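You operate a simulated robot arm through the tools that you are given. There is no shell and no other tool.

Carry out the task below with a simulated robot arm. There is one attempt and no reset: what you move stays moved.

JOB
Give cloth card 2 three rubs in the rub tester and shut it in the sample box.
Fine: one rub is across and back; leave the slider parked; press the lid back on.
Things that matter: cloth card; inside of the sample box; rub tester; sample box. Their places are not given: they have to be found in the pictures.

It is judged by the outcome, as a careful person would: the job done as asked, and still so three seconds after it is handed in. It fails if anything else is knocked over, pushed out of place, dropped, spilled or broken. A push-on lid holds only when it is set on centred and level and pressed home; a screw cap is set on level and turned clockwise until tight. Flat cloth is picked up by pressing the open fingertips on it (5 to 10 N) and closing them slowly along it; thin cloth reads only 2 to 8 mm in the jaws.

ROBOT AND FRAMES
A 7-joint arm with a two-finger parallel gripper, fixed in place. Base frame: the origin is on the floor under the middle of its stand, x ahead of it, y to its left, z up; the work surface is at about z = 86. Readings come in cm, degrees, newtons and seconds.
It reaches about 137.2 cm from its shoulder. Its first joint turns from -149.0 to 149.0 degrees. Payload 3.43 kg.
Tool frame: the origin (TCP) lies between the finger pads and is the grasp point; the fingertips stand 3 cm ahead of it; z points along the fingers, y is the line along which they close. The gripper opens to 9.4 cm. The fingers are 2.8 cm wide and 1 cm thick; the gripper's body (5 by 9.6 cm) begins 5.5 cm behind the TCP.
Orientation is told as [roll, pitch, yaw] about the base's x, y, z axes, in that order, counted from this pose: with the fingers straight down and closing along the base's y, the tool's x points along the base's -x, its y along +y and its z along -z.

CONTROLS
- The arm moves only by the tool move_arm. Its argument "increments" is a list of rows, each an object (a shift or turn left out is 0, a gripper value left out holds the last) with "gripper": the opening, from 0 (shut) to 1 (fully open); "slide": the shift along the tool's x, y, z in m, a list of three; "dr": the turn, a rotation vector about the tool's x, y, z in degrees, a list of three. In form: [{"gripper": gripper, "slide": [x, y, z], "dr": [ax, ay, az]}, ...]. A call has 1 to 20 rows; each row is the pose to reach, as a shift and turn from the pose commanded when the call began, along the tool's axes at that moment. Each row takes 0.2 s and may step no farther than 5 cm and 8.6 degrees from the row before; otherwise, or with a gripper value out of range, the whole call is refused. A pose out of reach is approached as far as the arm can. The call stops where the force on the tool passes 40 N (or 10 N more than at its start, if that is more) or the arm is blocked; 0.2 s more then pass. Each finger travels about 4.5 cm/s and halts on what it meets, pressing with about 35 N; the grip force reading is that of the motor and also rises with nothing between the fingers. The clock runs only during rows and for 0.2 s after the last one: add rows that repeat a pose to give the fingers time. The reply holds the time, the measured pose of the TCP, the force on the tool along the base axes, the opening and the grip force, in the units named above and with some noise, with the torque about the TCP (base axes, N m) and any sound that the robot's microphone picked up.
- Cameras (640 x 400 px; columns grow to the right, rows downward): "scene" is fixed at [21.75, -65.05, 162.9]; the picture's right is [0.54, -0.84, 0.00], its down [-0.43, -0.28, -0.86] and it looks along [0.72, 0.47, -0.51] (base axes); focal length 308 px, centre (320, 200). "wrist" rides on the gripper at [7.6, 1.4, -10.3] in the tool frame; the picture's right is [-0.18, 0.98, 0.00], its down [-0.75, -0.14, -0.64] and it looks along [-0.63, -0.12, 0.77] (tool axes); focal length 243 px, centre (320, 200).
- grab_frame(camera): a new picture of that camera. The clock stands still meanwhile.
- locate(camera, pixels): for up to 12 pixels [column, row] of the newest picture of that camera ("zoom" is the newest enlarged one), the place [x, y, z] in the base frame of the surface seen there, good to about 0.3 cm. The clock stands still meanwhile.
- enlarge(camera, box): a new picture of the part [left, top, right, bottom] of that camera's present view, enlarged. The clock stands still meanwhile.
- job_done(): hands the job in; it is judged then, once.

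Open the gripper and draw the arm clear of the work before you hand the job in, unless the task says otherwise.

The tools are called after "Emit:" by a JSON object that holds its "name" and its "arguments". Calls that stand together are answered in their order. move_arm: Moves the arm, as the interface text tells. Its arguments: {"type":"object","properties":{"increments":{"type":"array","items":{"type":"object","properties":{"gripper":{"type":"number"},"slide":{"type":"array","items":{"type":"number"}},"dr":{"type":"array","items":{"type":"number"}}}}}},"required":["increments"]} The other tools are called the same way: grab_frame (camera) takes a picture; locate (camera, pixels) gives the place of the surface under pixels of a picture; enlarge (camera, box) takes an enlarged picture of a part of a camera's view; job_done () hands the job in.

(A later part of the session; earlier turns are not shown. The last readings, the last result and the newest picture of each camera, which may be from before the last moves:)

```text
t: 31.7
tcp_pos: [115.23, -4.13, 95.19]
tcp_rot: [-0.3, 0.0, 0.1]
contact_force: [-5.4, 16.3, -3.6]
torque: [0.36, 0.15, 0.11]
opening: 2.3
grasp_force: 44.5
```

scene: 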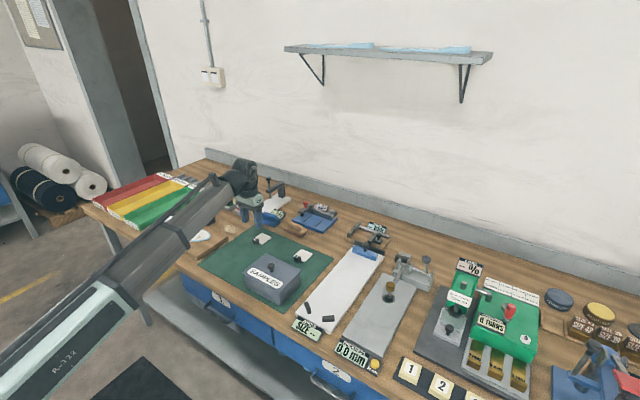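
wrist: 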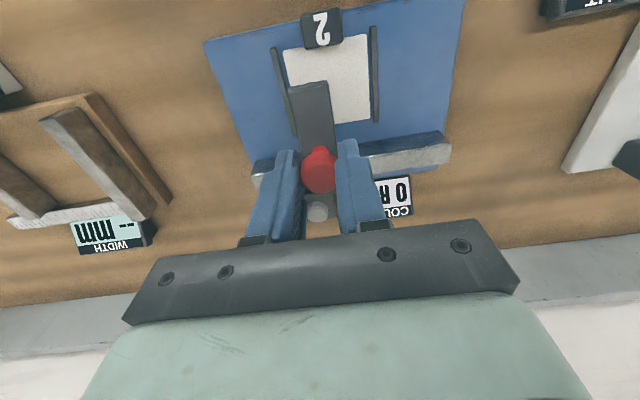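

The slider is at the far stop again (16 N, y −4.13). Now I return it to park and check the counter and slider position.

Emit:
{"name": "move_arm", "arguments": {"increments": [{"gripper": 0.1, "slide": [0, 0.005, 0]}, {"gripper": 0.1, "slide": [0, 0.015, 0]}, {"gripper": 0.1, "slide": [0, 0.025, 0]}, {"gripper": 0.1, "slide": [0, 0.035, 0]}, {"gripper": 0.1, "slide": [0, 0.045, 0]}, {"gripper": 0.1, "slide": [0, 0.055, 0]}, {"gripper": 0.1, "slide": [0, 0.065, 0]}, {"gripper": 0.1, "slide": [0, 0.071, 0]}, {"gripper": 0.1, "slide": [0, 0.0725, 0]}, {"gripper": 0.1, "slide": [0, 0.0725, 0]}]}}

Emit:
{"name": "enlarge", "arguments": {"camera": "scene", "box": [285, 192, 349, 232]}}

```text
t: 33.9
tcp_pos: [115.19, 2.87, 95.09]
tcp_rot: [-0.3, 0.3, 0.0]
contact_force: [-22.9, -0.5, -23.9]
torque: [-0.03, 0.17, 0.0]
opening: 2.31
grasp_force: 45.2
```

```text
10.00 times, centred on (317, 212) of scene
```

zoom: 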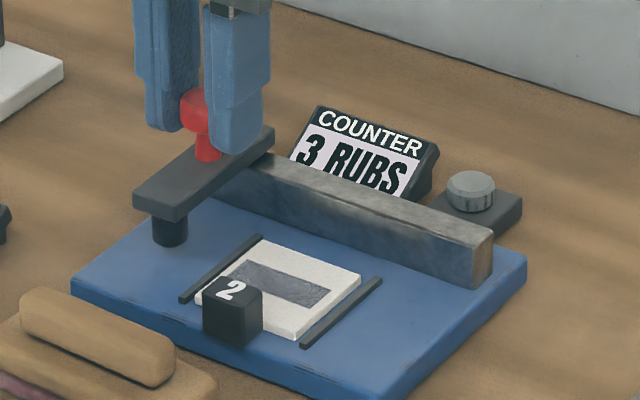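

The counter reads "3 RUBS", the card shows a rubbed band, and the slider's corner at (135,195) matches its original parked position. I relieve the residual x/z force before letting go of the knob.

Emit:
{"name": "move_arm", "arguments": {"increments": [{"gripper": 0.1, "slide": [0.0005, 0, 0.0005]}, {"gripper": 0.1, "slide": [0.001, 0, 0.001]}, {"gripper": 0.1, "slide": [0.001, 0, 0.001]}]}}

```text
t: 34.7
tcp_pos: [115.19, 2.73, 95.17]
tcp_rot: [-0.3, 0.1, -0.2]
contact_force: [-10.5, 1.5, -8.4]
torque: [0.02, 1.37, 0.03]
opening: 2.33
grasp_force: 45.7
```

The force dropped to about −10/−8 N; one more small relief, then I open the fingers and rise clear.

Emit:
{"name": "move_arm", "arguments": {"increments": [{"gripper": 0.1, "slide": [0.0006, 0, 0.0006]}, {"gripper": 0.1, "slide": [0.0006, 0, 0.0006]}, {"gripper": 0.22, "slide": [0.0006, 0, 0.0006]}, {"gripper": 0.26, "slide": [0.0006, 0, 0.0006]}, {"gripper": 0.3, "slide": [0.0006, 0, 0.0006]}, {"gripper": 0.35, "slide": [0.0006, 0, 0.0006]}, {"gripper": 0.4, "slide": [0.0006, 0, 0.0006]}, {"gripper": 0.4, "slide": [0.0006, 0, 0.0006]}]}}

Emit:
{"name": "enlarge", "arguments": {"camera": "scene", "box": [285, 192, 349, 232]}}

```text
t: 36.5
tcp_pos: [115.23, 2.57, 95.08]
tcp_rot: [-0.3, 0.0, -0.1]
contact_force: [-0.4, 0.7, -0.6]
torque: [0.0, -0.03, 0.01]
opening: 3.76
grasp_force: 0.1
```

```text
10.00 times, centred on (317, 212) of scene
```

zoom: 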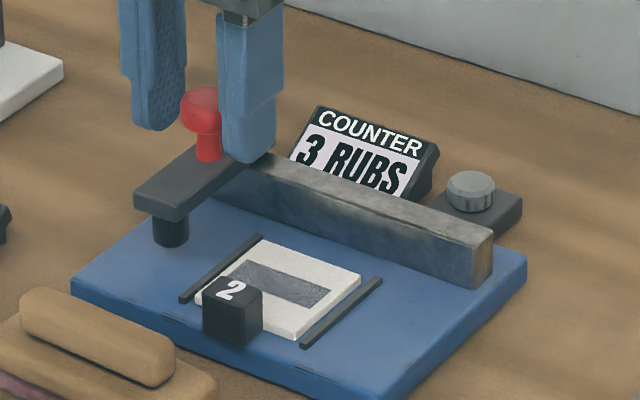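

The knob is free and the slider stands exactly parked. I rise straight up, level the tool, then travel over to above the sample box knob.

Emit:
{"name": "move_arm", "arguments": {"increments": [{"gripper": 0.4, "slide": [0, 0.001, -0.01]}, {"gripper": 0.4, "slide": [0, 0.001, -0.04]}, {"gripper": 0.4, "slide": [0, 0.001, -0.07], "dr": [-0.3, 0, 0]}, {"gripper": 0.4, "slide": [0.03, -0.01, -0.08], "dr": [-0.3, 0, 0]}, {"gripper": 0.4, "slide": [0.07, -0.026, -0.08], "dr": [-0.3, 0, 0]}, {"gripper": 0.4, "slide": [0.11, -0.042, -0.08], "dr": [-0.3, 0, 0]}, {"gripper": 0.4, "slide": [0.15, -0.058, -0.08], "dr": [-0.3, 0, 0]}, {"gripper": 0.4, "slide": [0.19, -0.073, -0.08], "dr": [-0.3, 0, 0]}, {"gripper": 0.4, "slide": [0.23, -0.088, -0.08], "dr": [-0.3, 0, 0]}, {"gripper": 0.4, "slide": [0.27, -0.103, -0.08], "dr": [-0.3, 0, 0]}, {"gripper": 0.4, "slide": [0.31, -0.118, -0.08], "dr": [-0.3, 0, 0]}, {"gripper": 0.4, "slide": [0.35, -0.133, -0.08], "dr": [-0.3, 0, 0]}, {"gripper": 0.4, "slide": [0.38, -0.144, -0.08], "dr": [-0.3, 0, 0]}, {"gripper": 0.4, "slide": [0.4, -0.149, -0.075], "dr": [-0.3, 0, 0]}, {"gripper": 0.4, "slide": [0.4, -0.149, -0.07], "dr": [-0.3, 0, 0]}, {"gripper": 0.4, "slide": [0.4, -0.149, -0.07], "dr": [-0.3, 0, 0]}]}}

Emit:
{"name": "grab_frame", "arguments": {"camera": "wrist"}}

Emit:
{"name": "grab_frame", "arguments": {"camera": "scene"}}

```text
t: 39.9
tcp_pos: [75.04, -11.96, 102.15]
tcp_rot: [0.0, -0.1, 0.0]
contact_force: [-0.3, 0.0, 0.5]
torque: [-0.02, 0.04, -0.02]
opening: 3.75
grasp_force: 0.1
```

```text
taken
```

wrist: 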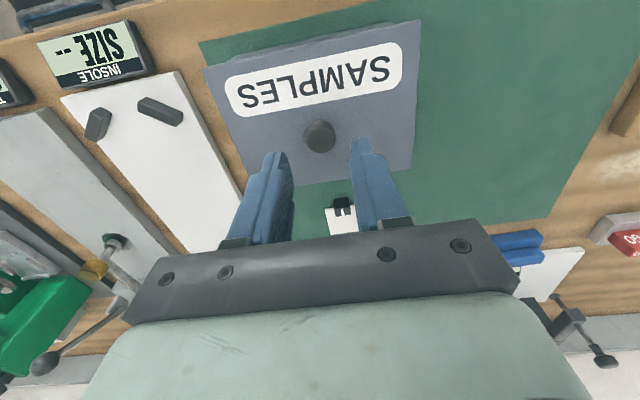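

```text
taken
```

scene: 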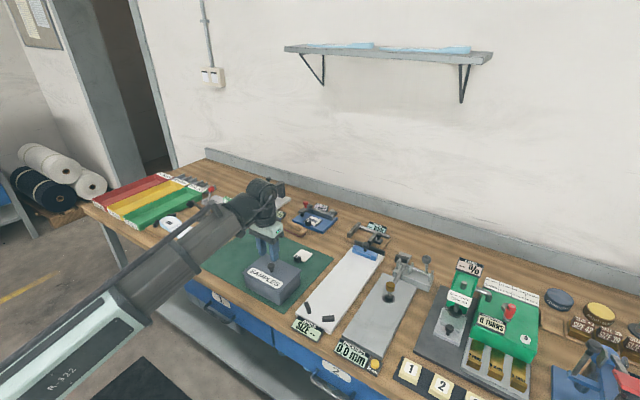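

The box lid and knob (wrist (319,136)) are below the fingers. I measure the knob and lid corners from the wrist view.

Emit:
{"name": "enlarge", "arguments": {"camera": "wrist", "box": [190, 10, 430, 190]}}

```text
2.22 times, centred on (310, 100) of wrist
```

zoom: 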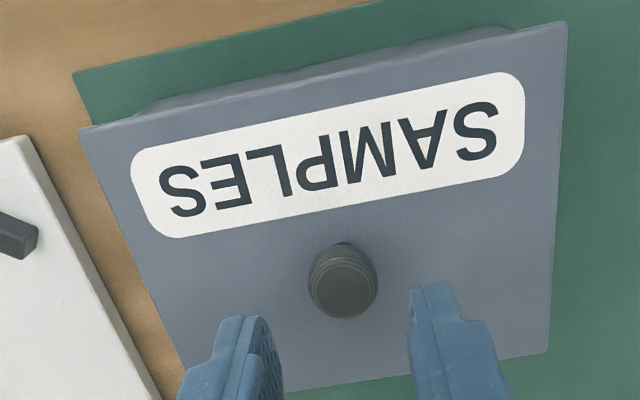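

Emit:
{"name": "locate", "arguments": {"camera": "zoom", "pixels": [[82, 132], [564, 24], [547, 350], [182, 360], [345, 290], [312, 285], [376, 285], [345, 312], [343, 248], [300, 385], [400, 300], [250, 270]]}}

```text
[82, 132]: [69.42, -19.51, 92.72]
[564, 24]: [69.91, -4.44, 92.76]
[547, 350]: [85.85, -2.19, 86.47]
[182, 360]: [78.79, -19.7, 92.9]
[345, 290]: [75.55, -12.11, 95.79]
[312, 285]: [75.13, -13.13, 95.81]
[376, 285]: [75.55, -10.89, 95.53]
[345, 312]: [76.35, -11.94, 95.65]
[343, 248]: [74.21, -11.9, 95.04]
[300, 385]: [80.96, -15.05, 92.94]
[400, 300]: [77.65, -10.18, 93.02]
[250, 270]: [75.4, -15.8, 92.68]
```

The knob centre is (75.3, −12.05), top z 95.8, lid top z ≈ 92.85. I lower around it with tips at z ≈ 93.6 and close.

Emit:
{"name": "move_arm", "arguments": {"increments": [{"gripper": 0.4, "slide": [-0.0015, 0, 0.015]}, {"gripper": 0.4, "slide": [-0.0015, 0, 0.035]}, {"gripper": 0.4, "slide": [-0.0015, 0, 0.05]}, {"gripper": 0.4, "slide": [-0.0015, 0, 0.055]}, {"gripper": 0.35, "slide": [-0.0015, 0, 0.055]}, {"gripper": 0.3, "slide": [-0.0015, 0, 0.055]}, {"gripper": 0.25, "slide": [-0.0015, 0, 0.055]}, {"gripper": 0.2, "slide": [-0.0015, 0, 0.055]}, {"gripper": 0.15, "slide": [-0.0015, 0, 0.055]}, {"gripper": 0.1, "slide": [-0.0015, 0, 0.055]}, {"gripper": 0.1, "slide": [-0.0015, 0, 0.055]}]}}

Emit:
{"name": "enlarge", "arguments": {"camera": "scene", "box": [225, 215, 325, 315]}}

```text
t: 42.3
tcp_pos: [75.14, -12.04, 96.75]
tcp_rot: [0.0, 0.0, -0.2]
contact_force: [-0.7, -2.1, -1.1]
torque: [-0.05, 0.03, -0.01]
opening: 2.2
grasp_force: 35.2
```

```text
4.00 times, centred on (275, 265) of scene
```

zoom: 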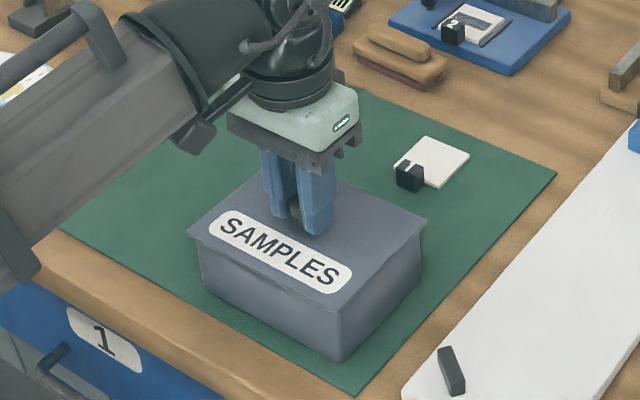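

The knob is gripped (opening 2.2, 35 N). I lift slowly to pull the lid off.

Emit:
{"name": "move_arm", "arguments": {"increments": [{"gripper": 0.05, "slide": [0, 0, -0.002]}, {"gripper": 0.05, "slide": [0, 0, -0.004]}, {"gripper": 0.05, "slide": [0, 0, -0.006]}, {"gripper": 0.05, "slide": [0, 0, -0.008]}, {"gripper": 0.05, "slide": [0, 0, -0.01]}]}}

Emit:
{"name": "enlarge", "arguments": {"camera": "scene", "box": [225, 215, 325, 315]}}

```text
t: 43.5
tcp_pos: [75.36, -11.96, 97.71]
tcp_rot: [0.1, 0.0, -0.2]
contact_force: [-1.2, 0.7, -0.9]
torque: [0.01, 0.02, 0.0]
opening: 2.21
grasp_force: 34.2
heard: snap
```

```text
4.00 times, centred on (275, 265) of scene
```

zoom: 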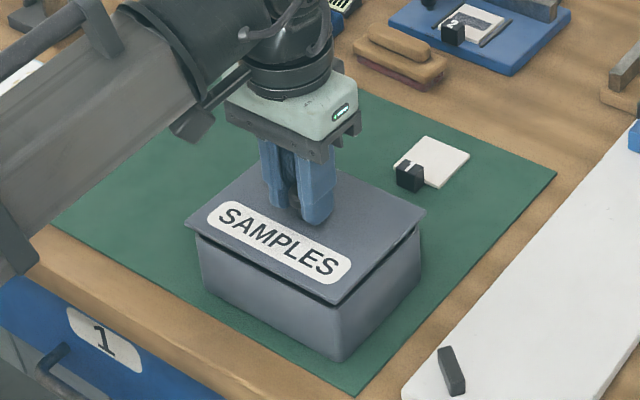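

A snap was heard and the lid has come up about 1 cm, box still in place. I lift farther and look at the box interior and the lid's underside.

Emit:
{"name": "move_arm", "arguments": {"increments": [{"gripper": 0.05, "slide": [0, 0, -0.015]}, {"gripper": 0.05, "slide": [0, 0, -0.035]}, {"gripper": 0.05, "slide": [0, 0, -0.06]}, {"gripper": 0.05, "slide": [0, 0, -0.085]}, {"gripper": 0.05, "slide": [0, 0, -0.1]}, {"gripper": 0.05, "slide": [0, 0, -0.1]}]}}

Emit:
{"name": "enlarge", "arguments": {"camera": "scene", "box": [205, 205, 345, 320]}}

```text
t: 44.9
tcp_pos: [75.24, -11.95, 107.58]
tcp_rot: [-0.1, -0.1, -0.1]
contact_force: [0.3, 0.0, -1.0]
torque: [0.04, 0.0, 0.01]
opening: 2.25
grasp_force: 34.5
```

```text
3.48 times, centred on (275, 262) of scene
```

zoom: 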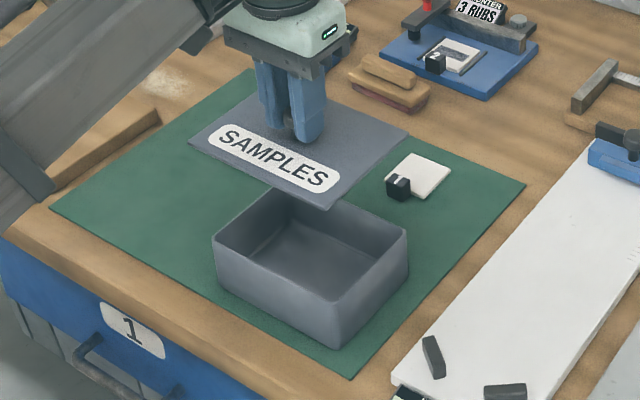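

The box is open and empty. I carry the lid to free mat space on the left, around (77, 6.5), clear of everything.

Emit:
{"name": "move_arm", "arguments": {"increments": [{"gripper": 0.05, "slide": [-0.003, 0.02, 0]}, {"gripper": 0.05, "slide": [-0.006, 0.055, 0]}, {"gripper": 0.05, "slide": [-0.01, 0.09, 0]}, {"gripper": 0.05, "slide": [-0.013, 0.125, 0]}, {"gripper": 0.05, "slide": [-0.016, 0.16, 0]}, {"gripper": 0.05, "slide": [-0.018, 0.182, 0]}, {"gripper": 0.05, "slide": [-0.018, 0.185, 0.01]}, {"gripper": 0.05, "slide": [-0.018, 0.185, 0.04]}, {"gripper": 0.05, "slide": [-0.018, 0.185, 0.07]}, {"gripper": 0.05, "slide": [-0.018, 0.185, 0.09]}, {"gripper": 0.05, "slide": [-0.018, 0.185, 0.09]}]}}

Emit:
{"name": "enlarge", "arguments": {"camera": "scene", "box": [185, 200, 345, 320]}}

Emit:
{"name": "grab_frame", "arguments": {"camera": "wrist"}}

```text
t: 47.3
tcp_pos: [76.96, 6.44, 98.38]
tcp_rot: [0.0, 0.1, 0.0]
contact_force: [-0.1, 0.4, -1.0]
torque: [-0.04, 0.01, -0.01]
opening: 2.22
grasp_force: 34.6
```

```text
3.33 times, centred on (265, 260) of scene
```

zoom: 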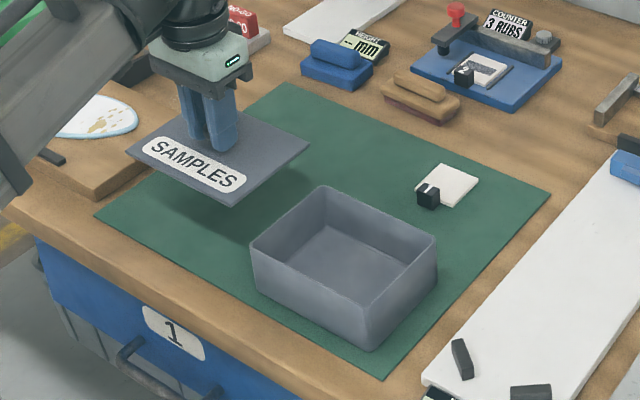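

```text
taken
```

wrist: 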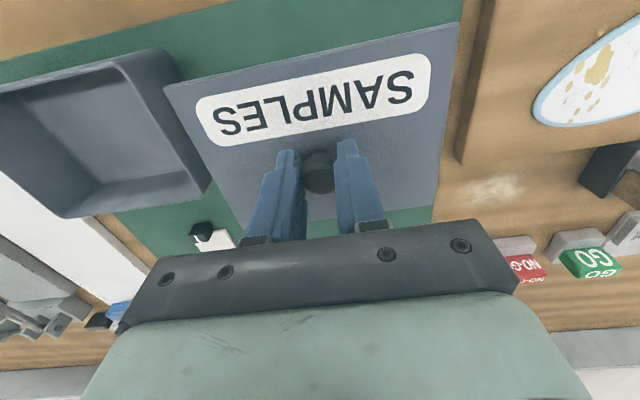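

The lid is clear of the box; I check its distance to the wooden board on the left and the lid's height before setting it down.

Emit:
{"name": "locate", "arguments": {"camera": "wrist", "pixels": [[455, 30], [432, 220], [475, 40], [460, 160], [468, 160], [170, 90], [250, 110], [205, 180], [210, 190]]}}

Emit:
{"name": "locate", "arguments": {"camera": "zoom", "pixels": [[128, 152], [235, 203], [308, 143], [258, 118], [130, 160], [237, 207], [148, 178], [100, 218]]}}

```text
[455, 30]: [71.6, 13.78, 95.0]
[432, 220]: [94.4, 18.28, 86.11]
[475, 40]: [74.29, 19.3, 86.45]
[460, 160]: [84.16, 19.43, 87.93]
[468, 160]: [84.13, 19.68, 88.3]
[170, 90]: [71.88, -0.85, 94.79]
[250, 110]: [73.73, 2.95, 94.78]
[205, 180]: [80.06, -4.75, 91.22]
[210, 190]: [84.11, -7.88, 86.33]
```

```text
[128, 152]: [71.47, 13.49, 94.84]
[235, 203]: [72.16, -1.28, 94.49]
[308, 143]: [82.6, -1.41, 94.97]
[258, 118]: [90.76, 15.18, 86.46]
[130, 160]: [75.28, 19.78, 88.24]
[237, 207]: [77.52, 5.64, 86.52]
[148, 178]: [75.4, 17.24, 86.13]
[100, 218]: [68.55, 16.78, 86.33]
```

Everything is clear (board starts at y 19.3, box rim at y −4.75). I lower the lid to close above the mat.

Emit:
{"name": "move_arm", "arguments": {"increments": [{"gripper": 0.05, "slide": [0, 0, 0.02]}, {"gripper": 0.05, "slide": [0, 0, 0.04]}, {"gripper": 0.05, "slide": [0, 0, 0.055]}, {"gripper": 0.05, "slide": [0, 0, 0.06]}, {"gripper": 0.05, "slide": [0, 0, 0.06]}]}}

Emit:
{"name": "enlarge", "arguments": {"camera": "scene", "box": [205, 220, 295, 290]}}

```text
t: 48.5
tcp_pos: [77.36, 6.59, 92.67]
tcp_rot: [-0.1, 0.0, -0.1]
contact_force: [0.2, -0.7, -0.1]
torque: [0.0, -0.03, 0.0]
opening: 2.25
grasp_force: 35.0
```

```text
5.71 times, centred on (250, 255) of scene
```

zoom: 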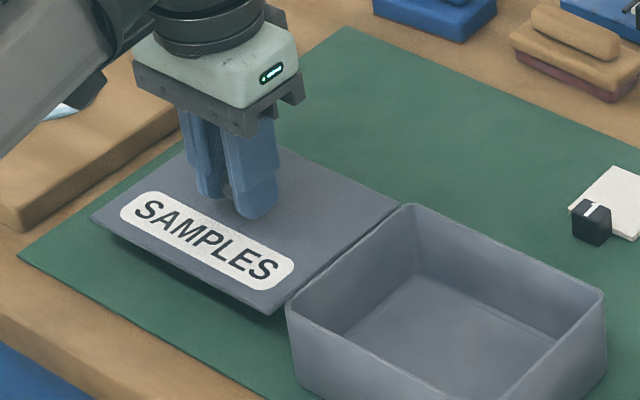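

The lid hovers roughly 1.5–2 cm over the mat. I lower in 2 mm steps until contact.

Emit:
{"name": "move_arm", "arguments": {"increments": [{"gripper": 0.05, "slide": [0, 0, 0.003]}, {"gripper": 0.05, "slide": [0, 0, 0.006]}, {"gripper": 0.05, "slide": [0, 0, 0.009]}, {"gripper": 0.05, "slide": [0, 0, 0.012]}, {"gripper": 0.05, "slide": [0, 0, 0.012]}]}}

Emit:
{"name": "enlarge", "arguments": {"camera": "scene", "box": [205, 220, 295, 290]}}

```text
t: 49.7
tcp_pos: [77.24, 6.38, 91.37]
tcp_rot: [0.1, 0.1, 0.0]
contact_force: [-0.3, 0.2, -0.6]
torque: [0.02, 0.03, -0.01]
opening: 2.24
grasp_force: 34.8
```

```text
5.71 times, centred on (250, 255) of scene
```

zoom: 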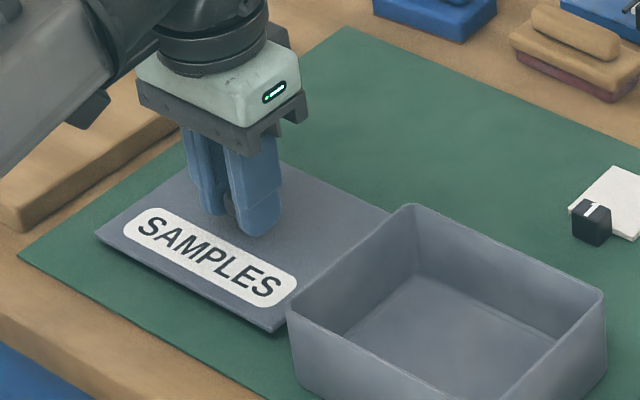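

No contact yet at z 91.37, and the gap looks under 1 cm. I continue in small steps.

Emit:
{"name": "move_arm", "arguments": {"increments": [{"gripper": 0.05, "slide": [0, 0, 0.002]}, {"gripper": 0.05, "slide": [0, 0, 0.004]}, {"gripper": 0.05, "slide": [0, 0, 0.006]}, {"gripper": 0.05, "slide": [0, 0, 0.006]}]}}

```text
t: 50.7
tcp_pos: [77.12, 6.34, 90.86]
tcp_rot: [0.0, 0.0, -0.1]
contact_force: [0.2, -0.7, -1.1]
torque: [-0.01, 0.0, 0.03]
opening: 2.23
grasp_force: 35.4
```

Still free at z 90.86; a few more millimetres.

Emit:
{"name": "move_arm", "arguments": {"increments": [{"gripper": 0.05, "slide": [0, 0, 0.0015]}, {"gripper": 0.05, "slide": [0, 0, 0.003]}, {"gripper": 0.05, "slide": [0, 0, 0.004]}, {"gripper": 0.05, "slide": [0, 0, 0.004]}]}}

Emit:
{"name": "enlarge", "arguments": {"camera": "scene", "box": [205, 220, 295, 290]}}

```text
t: 51.7
tcp_pos: [77.1, 6.48, 90.58]
tcp_rot: [0.0, -0.2, -0.1]
contact_force: [2.5, -1.1, 35.2]
torque: [-0.02, 0.02, -0.01]
opening: 2.23
grasp_force: 34.9
```

```text
5.71 times, centred on (250, 255) of scene
```

zoom: 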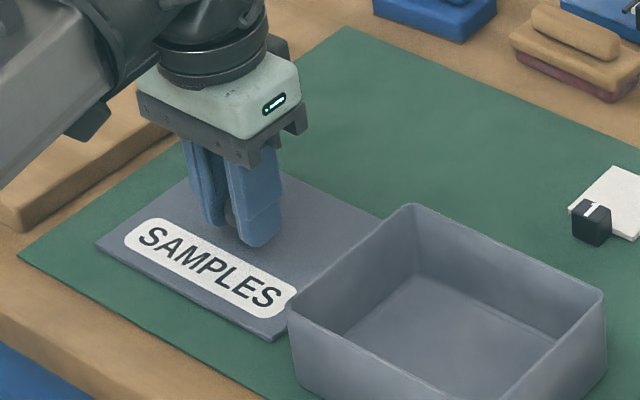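

The lid rests on the mat (35 N). I ease the press off by 3 mm and open the fingers.

Emit:
{"name": "move_arm", "arguments": {"increments": [{"gripper": 0.05, "slide": [0, 0, -0.002]}, {"gripper": 0.05, "slide": [0, 0, -0.003]}, {"gripper": 0.2, "slide": [0, 0, -0.003]}, {"gripper": 0.26, "slide": [0, 0, -0.003]}, {"gripper": 0.32, "slide": [0, 0, -0.003]}, {"gripper": 0.4, "slide": [0, 0, -0.003]}, {"gripper": 0.4, "slide": [0, 0, -0.003]}, {"gripper": 0.4, "slide": [0, 0, -0.01]}, {"gripper": 0.4, "slide": [0, 0, -0.04]}, {"gripper": 0.4, "slide": [0, 0, -0.08]}, {"gripper": 0.4, "slide": [0, 0, -0.12]}, {"gripper": 0.4, "slide": [0, 0, -0.12]}]}}

Emit:
{"name": "enlarge", "arguments": {"camera": "scene", "box": [195, 190, 355, 320]}}

Emit:
{"name": "grab_frame", "arguments": {"camera": "wrist"}}

```text
t: 54.3
tcp_pos: [77.28, 6.6, 102.58]
tcp_rot: [0.0, 0.0, -0.2]
contact_force: [-0.1, -0.1, -0.1]
torque: [-0.02, 0.02, 0.02]
opening: 3.76
grasp_force: 0.0
```

```text
3.08 times, centred on (275, 255) of scene
```

zoom: 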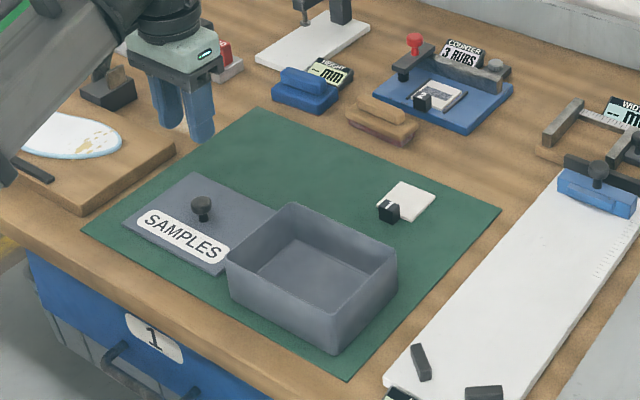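

```text
taken
```

wrist: 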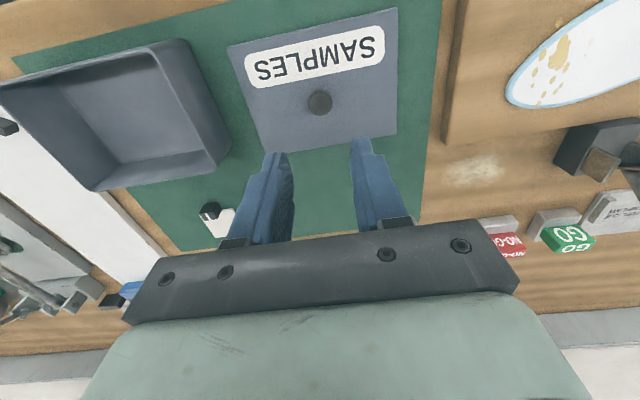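

The lid lies flat on the mat beside the box. Now I measure the box's rim, floor and the lid's resting position for later.

Emit:
{"name": "locate", "arguments": {"camera": "zoom", "pixels": [[296, 205], [396, 258], [331, 315], [228, 262], [310, 265], [280, 270], [340, 270], [330, 352], [235, 300], [201, 203], [201, 215], [215, 273]]}}

Emit:
{"name": "locate", "arguments": {"camera": "wrist", "pixels": [[165, 55], [210, 150], [85, 185], [120, 120], [180, 45], [228, 150], [95, 188], [319, 100], [230, 50], [390, 12], [395, 132], [262, 150]]}}

```text
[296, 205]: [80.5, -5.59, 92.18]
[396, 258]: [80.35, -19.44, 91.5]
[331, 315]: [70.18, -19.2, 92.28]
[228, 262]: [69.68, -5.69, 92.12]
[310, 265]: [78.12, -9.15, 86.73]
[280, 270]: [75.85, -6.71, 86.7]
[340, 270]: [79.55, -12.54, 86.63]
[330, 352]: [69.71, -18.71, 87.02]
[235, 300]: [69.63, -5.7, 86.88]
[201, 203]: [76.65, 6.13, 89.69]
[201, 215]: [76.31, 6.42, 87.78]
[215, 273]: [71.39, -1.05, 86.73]
```

```text
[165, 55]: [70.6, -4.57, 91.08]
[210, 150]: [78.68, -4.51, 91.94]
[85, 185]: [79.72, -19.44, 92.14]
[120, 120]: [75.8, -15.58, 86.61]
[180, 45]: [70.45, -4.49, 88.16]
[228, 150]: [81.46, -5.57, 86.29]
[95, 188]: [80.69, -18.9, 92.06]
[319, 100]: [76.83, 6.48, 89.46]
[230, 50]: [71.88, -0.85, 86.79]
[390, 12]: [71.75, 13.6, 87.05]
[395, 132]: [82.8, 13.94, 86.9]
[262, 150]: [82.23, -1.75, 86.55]
```

Box centre is ≈ (75.15, −12.2), rim z ≈ 92.2, floor z ≈ 86.65; lid sits at (77.2, 6.4). I now go back above card 2's tab at the tester.

Emit:
{"name": "move_arm", "arguments": {"increments": [{"gripper": 0.4, "slide": [-0.02, -0.006, 0]}, {"gripper": 0.4, "slide": [-0.06, -0.019, 0]}, {"gripper": 0.4, "slide": [-0.1, -0.031, 0]}, {"gripper": 0.4, "slide": [-0.14, -0.044, 0]}, {"gripper": 0.4, "slide": [-0.18, -0.056, 0]}, {"gripper": 0.4, "slide": [-0.22, -0.069, 0]}, {"gripper": 0.4, "slide": [-0.26, -0.081, 0]}, {"gripper": 0.4, "slide": [-0.29, -0.091, 0]}, {"gripper": 0.4, "slide": [-0.305, -0.095, 0.01]}, {"gripper": 0.4, "slide": [-0.31, -0.0965, 0.025]}, {"gripper": 0.4, "slide": [-0.31, -0.0965, 0.025]}]}}

Emit:
{"name": "enlarge", "arguments": {"camera": "wrist", "box": [235, 85, 431, 230]}}

```text
t: 56.7
tcp_pos: [108.03, -3.12, 100.0]
tcp_rot: [0.0, 0.0, -0.1]
contact_force: [0.2, 0.3, -0.7]
torque: [0.0, 0.01, -0.03]
opening: 3.76
grasp_force: 0.0
```

```text
2.76 times, centred on (333, 158) of wrist
```

zoom: 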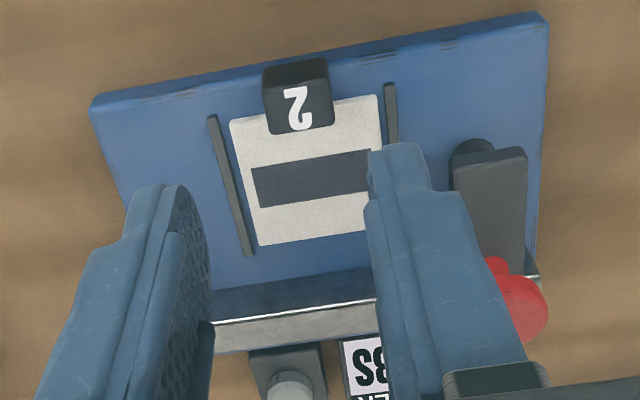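

Emit:
{"name": "locate", "arguments": {"camera": "zoom", "pixels": [[268, 95], [328, 88], [298, 110], [272, 132], [333, 124], [235, 122], [378, 98], [260, 242], [310, 180]]}}

```text
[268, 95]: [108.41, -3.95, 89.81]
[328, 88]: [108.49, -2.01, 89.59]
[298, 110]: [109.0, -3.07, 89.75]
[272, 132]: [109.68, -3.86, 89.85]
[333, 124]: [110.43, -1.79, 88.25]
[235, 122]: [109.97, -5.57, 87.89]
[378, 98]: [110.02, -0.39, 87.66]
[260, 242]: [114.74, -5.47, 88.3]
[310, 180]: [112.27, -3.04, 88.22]
```

The tab centre is (108.95, −2.98). I lower around it (tips at z ≈ 88.4, just off the card's edge) and close gently.

Emit:
{"name": "move_arm", "arguments": {"increments": [{"gripper": 0.4, "slide": [-0.0015, 0.001, 0.02]}, {"gripper": 0.4, "slide": [-0.0015, 0.001, 0.05]}, {"gripper": 0.4, "slide": [-0.0015, 0.001, 0.075]}, {"gripper": 0.4, "slide": [-0.0015, 0.001, 0.083]}, {"gripper": 0.4, "slide": [-0.0015, 0.001, 0.085]}, {"gripper": 0.4, "slide": [-0.0015, 0.001, 0.085]}]}}

Emit:
{"name": "enlarge", "arguments": {"camera": "scene", "box": [290, 187, 354, 232]}}

```text
t: 58.1
tcp_pos: [108.31, -3.14, 91.41]
tcp_rot: [0.1, 0.0, -0.2]
contact_force: [-1.1, 0.7, 0.7]
torque: [-0.02, 0.02, 0.01]
opening: 3.75
grasp_force: 0.0
```

```text
8.89 times, centred on (322, 210) of scene
```

zoom: 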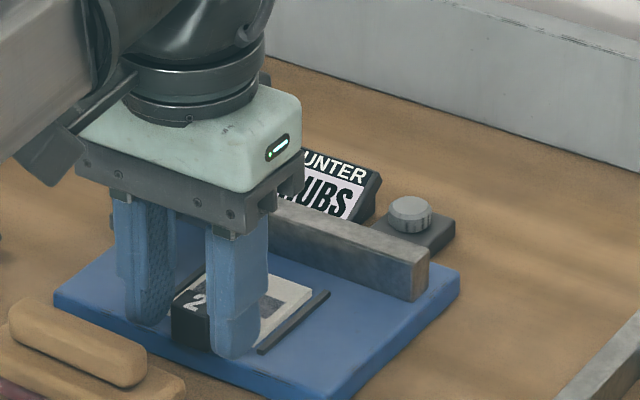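

The tab stands between the fingers with no contact. I close gradually on it.

Emit:
{"name": "move_arm", "arguments": {"increments": [{"gripper": 0.34}, {"gripper": 0.29}, {"gripper": 0.25}, {"gripper": 0.22}, {"gripper": 0.18}, {"gripper": 0.14}, {"gripper": 0.1}, {"gripper": 0.1}, {"gripper": 0.1, "slide": [0, 0, -0.003]}, {"gripper": 0.1, "slide": [0, 0, -0.01]}, {"gripper": 0.1, "slide": [0, 0, -0.02]}, {"gripper": 0.1, "slide": [0, 0, -0.02]}]}}

Emit:
{"name": "enlarge", "arguments": {"camera": "scene", "box": [290, 187, 354, 232]}}

```text
t: 60.7
tcp_pos: [108.13, -3.16, 93.31]
tcp_rot: [0.0, 0.1, -0.2]
contact_force: [-0.3, 0.4, 0.3]
torque: [0.01, 0.01, -0.02]
opening: 2.08
grasp_force: 34.8
```

```text
8.89 times, centred on (322, 210) of scene
```

zoom: 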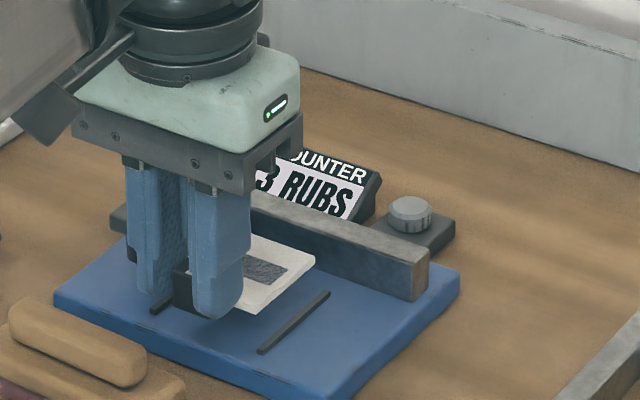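

The card comes up cleanly with the slider still parked. I lift high and carry it to above the open box, aiming the TCP at (72.6, −12.2).

Emit:
{"name": "move_arm", "arguments": {"increments": [{"gripper": 0.1, "slide": [0, 0, -0.02]}, {"gripper": 0.1, "slide": [0, 0, -0.05]}, {"gripper": 0.1, "slide": [0, 0, -0.085]}, {"gripper": 0.1, "slide": [0.02, -0.005, -0.1]}, {"gripper": 0.1, "slide": [0.055, -0.014, -0.1]}, {"gripper": 0.1, "slide": [0.09, -0.023, -0.1]}, {"gripper": 0.1, "slide": [0.125, -0.032, -0.1]}, {"gripper": 0.1, "slide": [0.16, -0.041, -0.1]}, {"gripper": 0.1, "slide": [0.195, -0.05, -0.1]}, {"gripper": 0.1, "slide": [0.23, -0.059, -0.1]}, {"gripper": 0.1, "slide": [0.265, -0.068, -0.1]}, {"gripper": 0.1, "slide": [0.3, -0.077, -0.1]}, {"gripper": 0.1, "slide": [0.33, -0.084, -0.1]}, {"gripper": 0.1, "slide": [0.35, -0.089, -0.1]}, {"gripper": 0.1, "slide": [0.356, -0.091, -0.1]}, {"gripper": 0.1, "slide": [0.356, -0.091, -0.1]}]}}

Emit:
{"name": "enlarge", "arguments": {"camera": "scene", "box": [205, 200, 345, 320]}}

Emit:
{"name": "grab_frame", "arguments": {"camera": "wrist"}}

```text
t: 64.1
tcp_pos: [72.64, -12.01, 103.3]
tcp_rot: [0.0, 0.0, -0.1]
contact_force: [0.4, 0.8, 0.0]
torque: [0.02, 0.02, 0.02]
opening: 2.08
grasp_force: 35.0
```

```text
3.33 times, centred on (275, 260) of scene
```

zoom: 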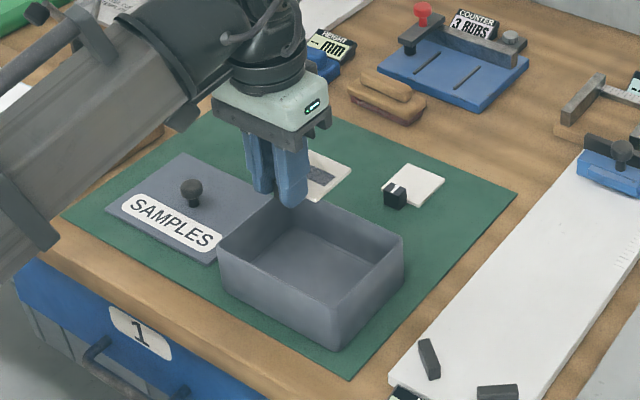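

```text
taken
```

wrist: 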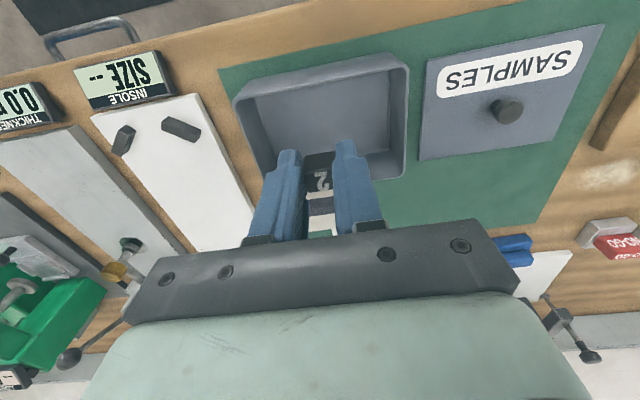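

The card is over the box. I verify the card's far edge and the box walls in this view before lowering.

Emit:
{"name": "locate", "arguments": {"camera": "zoom", "pixels": [[350, 168], [316, 199], [328, 180], [310, 152], [401, 240], [336, 298], [220, 250], [336, 306]]}}

Emit:
{"name": "locate", "arguments": {"camera": "wrist", "pixels": [[238, 102], [400, 62], [405, 170], [260, 165], [248, 100], [392, 70], [320, 230], [398, 160]]}}

```text
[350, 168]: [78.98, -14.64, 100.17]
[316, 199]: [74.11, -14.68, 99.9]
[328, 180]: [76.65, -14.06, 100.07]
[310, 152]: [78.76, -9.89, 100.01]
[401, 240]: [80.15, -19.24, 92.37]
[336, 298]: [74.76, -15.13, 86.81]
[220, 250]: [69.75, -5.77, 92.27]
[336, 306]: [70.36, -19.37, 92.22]
```

```text
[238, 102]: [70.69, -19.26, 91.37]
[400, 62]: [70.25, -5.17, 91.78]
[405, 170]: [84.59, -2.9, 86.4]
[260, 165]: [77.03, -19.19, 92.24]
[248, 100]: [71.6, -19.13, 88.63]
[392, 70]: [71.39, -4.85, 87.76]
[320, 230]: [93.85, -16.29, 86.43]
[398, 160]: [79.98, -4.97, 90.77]
```

Card spans x 74.0–79.0, y −14.65 to −9.7, well inside the box walls (x ≈ 70.3–80.1). I lower it into the box to just above the floor.

Emit:
{"name": "move_arm", "arguments": {"increments": [{"gripper": 0.1, "slide": [0, 0, 0.02]}, {"gripper": 0.1, "slide": [0, 0, 0.05]}, {"gripper": 0.1, "slide": [0, 0, 0.07]}, {"gripper": 0.1, "slide": [0, 0, 0.09]}, {"gripper": 0.1, "slide": [0, 0, 0.105]}, {"gripper": 0.1, "slide": [0, 0, 0.115]}, {"gripper": 0.1, "slide": [0, 0, 0.12]}, {"gripper": 0.1, "slide": [0, 0, 0.12]}]}}

Emit:
{"name": "enlarge", "arguments": {"camera": "scene", "box": [225, 215, 325, 315]}}

```text
t: 65.9
tcp_pos: [72.62, -12.22, 91.45]
tcp_rot: [0.0, 0.0, -0.1]
contact_force: [0.6, 0.2, -0.5]
torque: [0.0, 0.01, -0.03]
opening: 2.05
grasp_force: 35.4
```

```text
4.00 times, centred on (275, 265) of scene
```

zoom: 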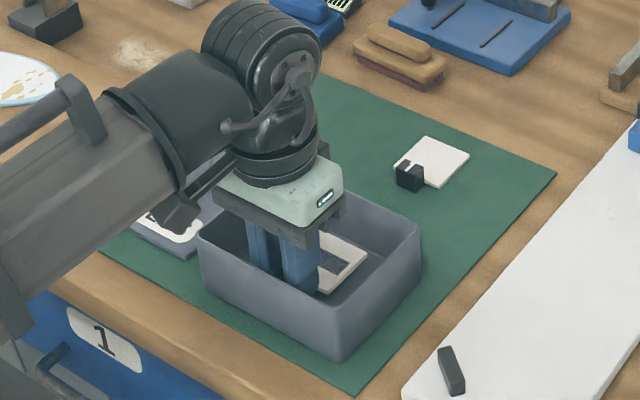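

The card is inside the box near the floor with no contact. I lower in 2 mm steps until it touches.

Emit:
{"name": "move_arm", "arguments": {"increments": [{"gripper": 0.1, "slide": [0, 0, 0.002]}, {"gripper": 0.1, "slide": [0, 0, 0.004]}, {"gripper": 0.1, "slide": [0, 0, 0.006]}, {"gripper": 0.1, "slide": [0, 0, 0.007]}, {"gripper": 0.1, "slide": [0, 0, 0.007]}]}}

```text
t: 67.1
tcp_pos: [72.64, -12.24, 90.78]
tcp_rot: [0.0, 0.1, -0.1]
contact_force: [0.3, 0.1, -0.1]
torque: [-0.01, 0.0, 0.04]
opening: 2.07
grasp_force: 35.0
```

Still free at z 90.78; a few more small steps.

Emit:
{"name": "move_arm", "arguments": {"increments": [{"gripper": 0.1, "slide": [0, 0, 0.001]}, {"gripper": 0.1, "slide": [0, 0, 0.002]}, {"gripper": 0.1, "slide": [0, 0, 0.003]}, {"gripper": 0.1, "slide": [0, 0, 0.003]}]}}

```text
t: 68.1
tcp_pos: [72.48, -12.2, 90.53]
tcp_rot: [0.0, -0.1, -0.1]
contact_force: [-1.7, -2.8, 25.2]
torque: [-0.09, -0.31, -0.05]
opening: 2.05
grasp_force: 35.5
```

The card touches the floor (25 N up). I ease off 2 mm, then open and rise straight out.

Emit:
{"name": "move_arm", "arguments": {"increments": [{"gripper": 0.1, "slide": [0, 0, -0.0015]}, {"gripper": 0.1, "slide": [0, 0, -0.002]}, {"gripper": 0.2, "slide": [0, 0, -0.002]}, {"gripper": 0.25, "slide": [0, 0, -0.002]}, {"gripper": 0.3, "slide": [0, 0, -0.002]}, {"gripper": 0.35, "slide": [0, 0, -0.002]}, {"gripper": 0.4, "slide": [0, 0, -0.002]}, {"gripper": 0.4, "slide": [0, 0, -0.002]}, {"gripper": 0.4, "slide": [0, 0, -0.015]}, {"gripper": 0.4, "slide": [0, 0, -0.045]}, {"gripper": 0.4, "slide": [0, 0, -0.085]}, {"gripper": 0.4, "slide": [0, 0, -0.12]}, {"gripper": 0.4, "slide": [0, 0, -0.12]}]}}

Emit:
{"name": "enlarge", "arguments": {"camera": "scene", "box": [205, 205, 325, 315]}}

Emit:
{"name": "grab_frame", "arguments": {"camera": "wrist"}}

```text
t: 70.9
tcp_pos: [72.71, -12.22, 102.41]
tcp_rot: [-0.1, 0.1, -0.1]
contact_force: [0.0, -0.5, -0.4]
torque: [-0.03, 0.0, -0.01]
opening: 3.77
grasp_force: 0.1
```

```text
3.64 times, centred on (265, 260) of scene
```

zoom: 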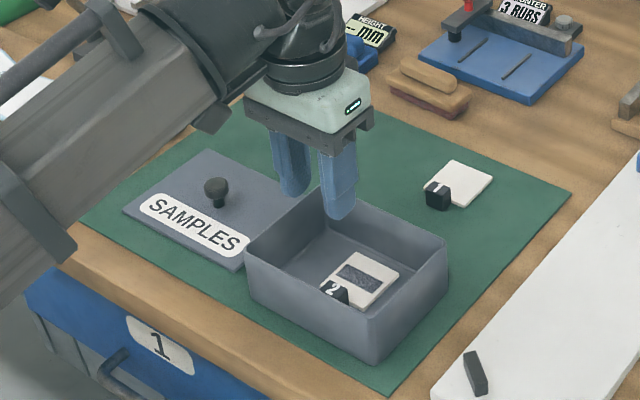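

```text
taken
```

wrist: 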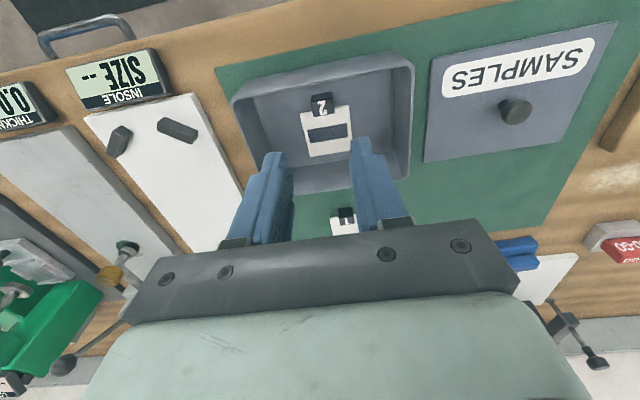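

The card lies flat in the box. I now go back above the lid's knob (offset +4.45, +18.65 cm from here) and check alignment.

Emit:
{"name": "move_arm", "arguments": {"increments": [{"gripper": 0.4, "slide": [-0.005, 0.02, 0]}, {"gripper": 0.4, "slide": [-0.013, 0.055, 0]}, {"gripper": 0.4, "slide": [-0.021, 0.09, 0]}, {"gripper": 0.4, "slide": [-0.03, 0.125, 0]}, {"gripper": 0.4, "slide": [-0.038, 0.16, 0]}, {"gripper": 0.4, "slide": [-0.043, 0.18, 0]}, {"gripper": 0.4, "slide": [-0.0445, 0.1865, 0]}, {"gripper": 0.4, "slide": [-0.0445, 0.1865, 0.03]}, {"gripper": 0.4, "slide": [-0.0445, 0.1865, 0.06]}, {"gripper": 0.4, "slide": [-0.0445, 0.1865, 0.06]}]}}

Emit:
{"name": "enlarge", "arguments": {"camera": "wrist", "box": [220, 0, 440, 180]}}

```text
t: 73.1
tcp_pos: [77.21, 6.49, 96.69]
tcp_rot: [0.0, 0.0, -0.2]
contact_force: [0.2, -0.2, -0.2]
torque: [0.01, 0.01, 0.01]
opening: 3.76
grasp_force: 0.0
```

```text
2.22 times, centred on (330, 90) of wrist
```

zoom: 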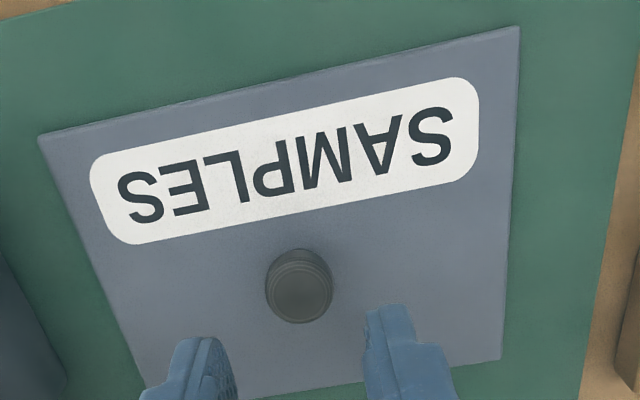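

The knob at zoom (300,290) is between the fingers. I check knob and lid corner positions for alignment and yaw.

Emit:
{"name": "locate", "arguments": {"camera": "zoom", "pixels": [[300, 290], [268, 288], [332, 285], [300, 318], [300, 252], [42, 140], [517, 30], [500, 355], [140, 375], [160, 390]]}}

```text
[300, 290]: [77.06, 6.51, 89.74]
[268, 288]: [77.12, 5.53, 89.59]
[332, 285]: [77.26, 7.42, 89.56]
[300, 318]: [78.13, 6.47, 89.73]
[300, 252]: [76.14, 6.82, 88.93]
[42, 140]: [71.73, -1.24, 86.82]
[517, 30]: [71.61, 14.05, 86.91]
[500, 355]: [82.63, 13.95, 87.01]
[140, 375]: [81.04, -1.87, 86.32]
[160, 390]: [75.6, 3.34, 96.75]
```

Knob at (77.15, 6.5) is right under the TCP. I lower to the same grip height (tips just above the lid) and close.

Emit:
{"name": "move_arm", "arguments": {"increments": [{"gripper": 0.4, "slide": [0, 0, 0.02]}, {"gripper": 0.4, "slide": [0, 0, 0.045]}, {"gripper": 0.4, "slide": [0, 0, 0.057]}, {"gripper": 0.4, "slide": [0, 0, 0.06]}, {"gripper": 0.34, "slide": [0, 0, 0.06]}, {"gripper": 0.29, "slide": [0, 0, 0.06]}, {"gripper": 0.24, "slide": [0, 0, 0.06]}, {"gripper": 0.2, "slide": [0, 0, 0.06]}, {"gripper": 0.15, "slide": [0, 0, 0.06]}, {"gripper": 0.1, "slide": [0, 0, 0.06]}, {"gripper": 0.05, "slide": [0, 0, 0.06]}, {"gripper": 0.05, "slide": [0, 0, 0.06]}]}}

```text
t: 75.7
tcp_pos: [77.08, 6.48, 90.46]
tcp_rot: [0.0, 0.0, -0.1]
contact_force: [-0.1, -0.1, 0.2]
torque: [0.02, 0.04, -0.01]
opening: 2.23
grasp_force: 34.8
```

The knob is gripped (opening 2.23, 35 N). I lift the lid and carry it back to above the box at (75.2, −12.05).

Emit:
{"name": "move_arm", "arguments": {"increments": [{"gripper": 0.05, "slide": [0, 0, -0.01]}, {"gripper": 0.05, "slide": [0, 0, -0.04]}, {"gripper": 0.05, "slide": [0, 0, -0.08]}, {"gripper": 0.05, "slide": [0, 0, -0.115]}, {"gripper": 0.05, "slide": [0.002, -0.02, -0.13]}, {"gripper": 0.05, "slide": [0.006, -0.055, -0.13]}, {"gripper": 0.05, "slide": [0.009, -0.09, -0.13]}, {"gripper": 0.05, "slide": [0.013, -0.125, -0.13]}, {"gripper": 0.05, "slide": [0.016, -0.16, -0.13]}, {"gripper": 0.05, "slide": [0.018, -0.18, -0.13]}, {"gripper": 0.05, "slide": [0.018, -0.185, -0.13]}, {"gripper": 0.05, "slide": [0.018, -0.185, -0.13]}]}}

Emit:
{"name": "enlarge", "arguments": {"camera": "scene", "box": [205, 205, 345, 320]}}

Emit:
{"name": "grab_frame", "arguments": {"camera": "wrist"}}

```text
t: 78.3
tcp_pos: [75.4, -11.91, 103.48]
tcp_rot: [0.0, 0.0, -0.1]
contact_force: [-0.1, -0.8, -0.6]
torque: [-0.01, -0.02, 0.02]
opening: 2.23
grasp_force: 35.1
```

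```text
3.48 times, centred on (275, 262) of scene
```

zoom: 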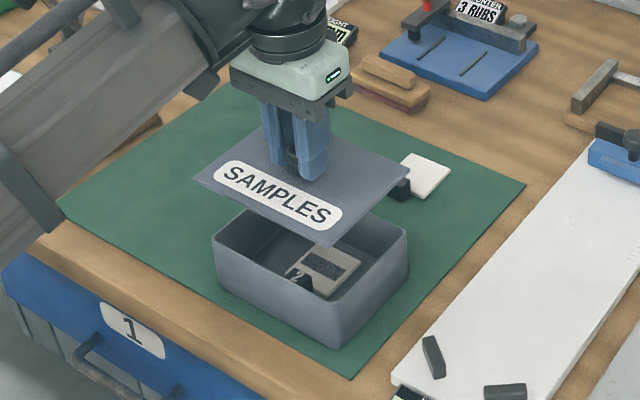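

```text
taken
```

wrist: 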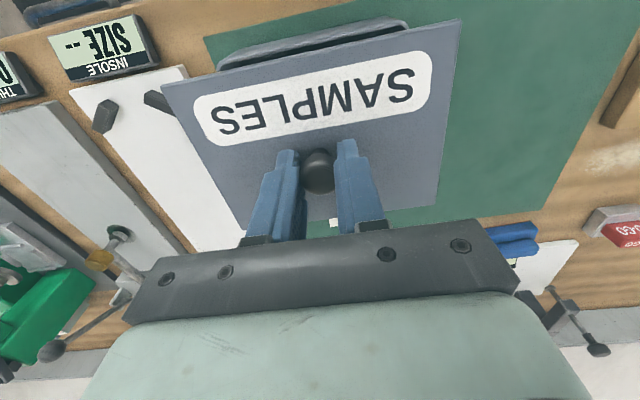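

The lid is above the box. I measure the lid corners against the box rim corners to centre it.

Emit:
{"name": "locate", "arguments": {"camera": "zoom", "pixels": [[195, 179], [330, 243], [405, 174], [216, 240], [335, 302], [405, 234], [260, 205], [340, 340], [404, 282], [222, 285]]}}

Emit:
{"name": "locate", "arguments": {"camera": "wrist", "pixels": [[165, 87], [460, 22], [437, 203], [218, 68], [403, 22], [300, 120]]}}

```text
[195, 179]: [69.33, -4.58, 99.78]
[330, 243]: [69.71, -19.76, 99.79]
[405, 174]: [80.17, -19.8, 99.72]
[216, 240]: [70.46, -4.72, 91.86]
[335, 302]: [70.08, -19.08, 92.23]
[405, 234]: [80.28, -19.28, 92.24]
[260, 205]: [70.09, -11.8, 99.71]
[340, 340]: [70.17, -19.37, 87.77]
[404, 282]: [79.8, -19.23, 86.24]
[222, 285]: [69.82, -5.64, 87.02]
```

```text
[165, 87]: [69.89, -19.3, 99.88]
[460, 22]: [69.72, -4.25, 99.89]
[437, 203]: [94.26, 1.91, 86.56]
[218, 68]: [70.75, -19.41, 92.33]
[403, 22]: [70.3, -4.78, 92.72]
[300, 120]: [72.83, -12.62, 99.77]
```

Lid overhangs the rim evenly (lid y −19.75…−4.5 vs box −19.3…−4.85; near edges x 69.5 vs 70.1). I lower it to about 1 cm above its closed height.

Emit:
{"name": "move_arm", "arguments": {"increments": [{"gripper": 0.05, "slide": [0, 0, 0.015]}, {"gripper": 0.05, "slide": [0, 0, 0.035]}, {"gripper": 0.05, "slide": [0, 0, 0.05]}, {"gripper": 0.05, "slide": [0, 0, 0.056]}, {"gripper": 0.05, "slide": [0, 0, 0.056]}]}}

Emit:
{"name": "enlarge", "arguments": {"camera": "scene", "box": [230, 230, 320, 310]}}

```text
t: 79.5
tcp_pos: [75.35, -11.82, 97.79]
tcp_rot: [0.0, 0.0, -0.1]
contact_force: [-0.8, 0.1, -0.4]
torque: [0.04, 0.0, 0.0]
opening: 2.25
grasp_force: 34.8
```

```text
5.00 times, centred on (275, 270) of scene
```

zoom: 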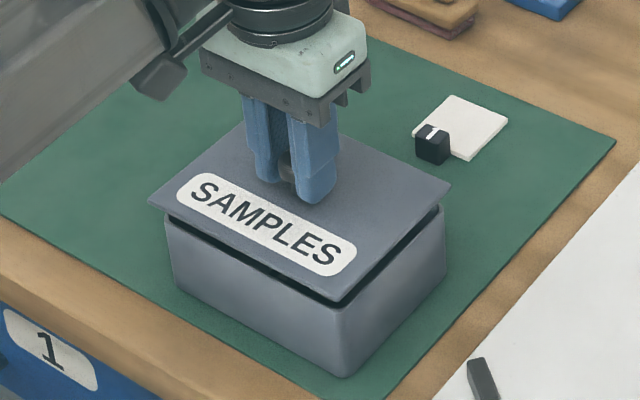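

The lid hovers ~1 cm over the rim and looks evenly placed. I re-measure the corner offsets at this height before seating it.

Emit:
{"name": "locate", "arguments": {"camera": "zoom", "pixels": [[150, 200], [338, 299], [448, 186], [168, 222], [338, 312], [440, 215], [345, 375], [444, 275], [173, 275], [250, 250]]}}

Emit:
{"name": "move_arm", "arguments": {"increments": [{"gripper": 0.05, "slide": [0, 0, 0]}]}}

Emit:
{"name": "move_arm", "arguments": {"increments": [{"gripper": 0.05, "slide": [0, 0, 0]}]}}

```text
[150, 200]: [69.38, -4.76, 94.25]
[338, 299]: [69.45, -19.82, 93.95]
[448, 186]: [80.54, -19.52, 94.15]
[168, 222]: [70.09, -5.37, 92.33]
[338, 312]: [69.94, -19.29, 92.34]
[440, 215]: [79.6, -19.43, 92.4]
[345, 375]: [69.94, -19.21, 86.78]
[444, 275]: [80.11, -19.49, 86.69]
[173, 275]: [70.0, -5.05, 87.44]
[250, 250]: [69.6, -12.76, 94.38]
```

```text
t: 79.9
tcp_pos: [75.31, -11.87, 97.87]
tcp_rot: [0.0, 0.0, -0.1]
contact_force: [0.2, 0.3, 0.4]
torque: [0.02, -0.02, 0.03]
opening: 2.23
grasp_force: 34.7
```

```text
t: 80.3
tcp_pos: [75.13, -11.91, 97.9]
tcp_rot: [0.0, 0.1, 0.0]
contact_force: [-0.4, -0.5, -0.3]
torque: [0.01, 0.0, 0.01]
opening: 2.23
grasp_force: 35.1
```

Averages agree with the original closed position within ~1 mm. I lower slowly in 2 mm steps toward seating.

Emit:
{"name": "move_arm", "arguments": {"increments": [{"gripper": 0.05, "slide": [0, 0, 0.002]}, {"gripper": 0.05, "slide": [0, 0, 0.004]}, {"gripper": 0.05, "slide": [0, 0, 0.006]}, {"gripper": 0.05, "slide": [0, 0, 0.008]}, {"gripper": 0.05, "slide": [0, 0, 0.008]}]}}

Emit:
{"name": "enlarge", "arguments": {"camera": "scene", "box": [230, 230, 320, 310]}}

```text
t: 81.5
tcp_pos: [75.3, -12.07, 97.08]
tcp_rot: [0.1, 0.1, -0.1]
contact_force: [0.4, 0.8, -0.2]
torque: [-0.01, 0.02, -0.01]
opening: 2.21
grasp_force: 35.3
```

```text
5.00 times, centred on (275, 270) of scene
```

zoom: 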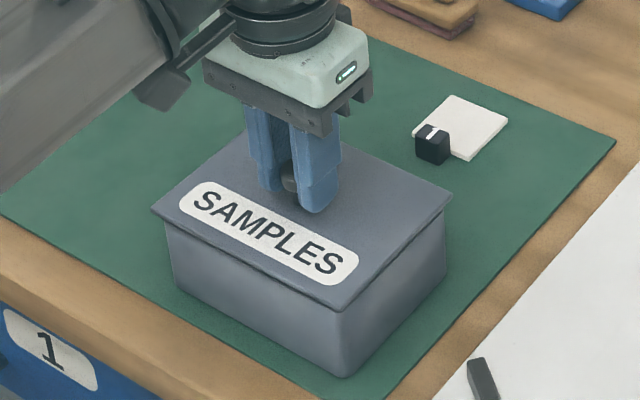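

The lid is nearly on and level, with no contact force yet. I press down further in 1–2 mm steps to push it home.

Emit:
{"name": "move_arm", "arguments": {"increments": [{"gripper": 0.02, "slide": [0, 0, 0.0015]}, {"gripper": 0.02, "slide": [0, 0, 0.003]}, {"gripper": 0.02, "slide": [0, 0, 0.0045]}, {"gripper": 0.02, "slide": [0, 0, 0.0055]}, {"gripper": 0.02, "slide": [0, 0, 0.0055]}]}}

```text
t: 82.7
tcp_pos: [75.19, -12.02, 96.5]
tcp_rot: [0.0, 0.0, -0.1]
contact_force: [0.3, -0.6, -1.3]
torque: [-0.01, -0.01, 0.02]
opening: 2.24
grasp_force: 34.9
```

Still no reaction at z 96.5; I continue pressing down in small steps, listening for the snap.

Emit:
{"name": "move_arm", "arguments": {"increments": [{"gripper": 0.02, "slide": [0, 0, 0.001]}, {"gripper": 0.02, "slide": [0, 0, 0.002]}, {"gripper": 0.02, "slide": [0, 0, 0.003]}, {"gripper": 0.02, "slide": [0, 0, 0.003]}]}}

Emit:
{"name": "enlarge", "arguments": {"camera": "scene", "box": [230, 230, 320, 310]}}

```text
t: 83.5
tcp_pos: [75.41, -11.97, 96.42]
tcp_rot: [0.0, -0.2, -0.1]
contact_force: [-4.5, 0.7, 9.8]
torque: [0.01, 0.0, -0.03]
opening: 2.25
grasp_force: 35.4
heard: snap
stopped in row 4: the force on the tool passed its limit at 42 N (the readings are from after the stop); the commanded pose is now the measured one
```

```text
5.00 times, centred on (275, 270) of scene
```

zoom: 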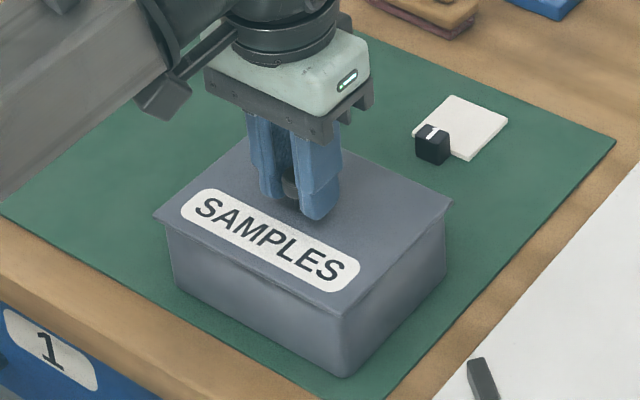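

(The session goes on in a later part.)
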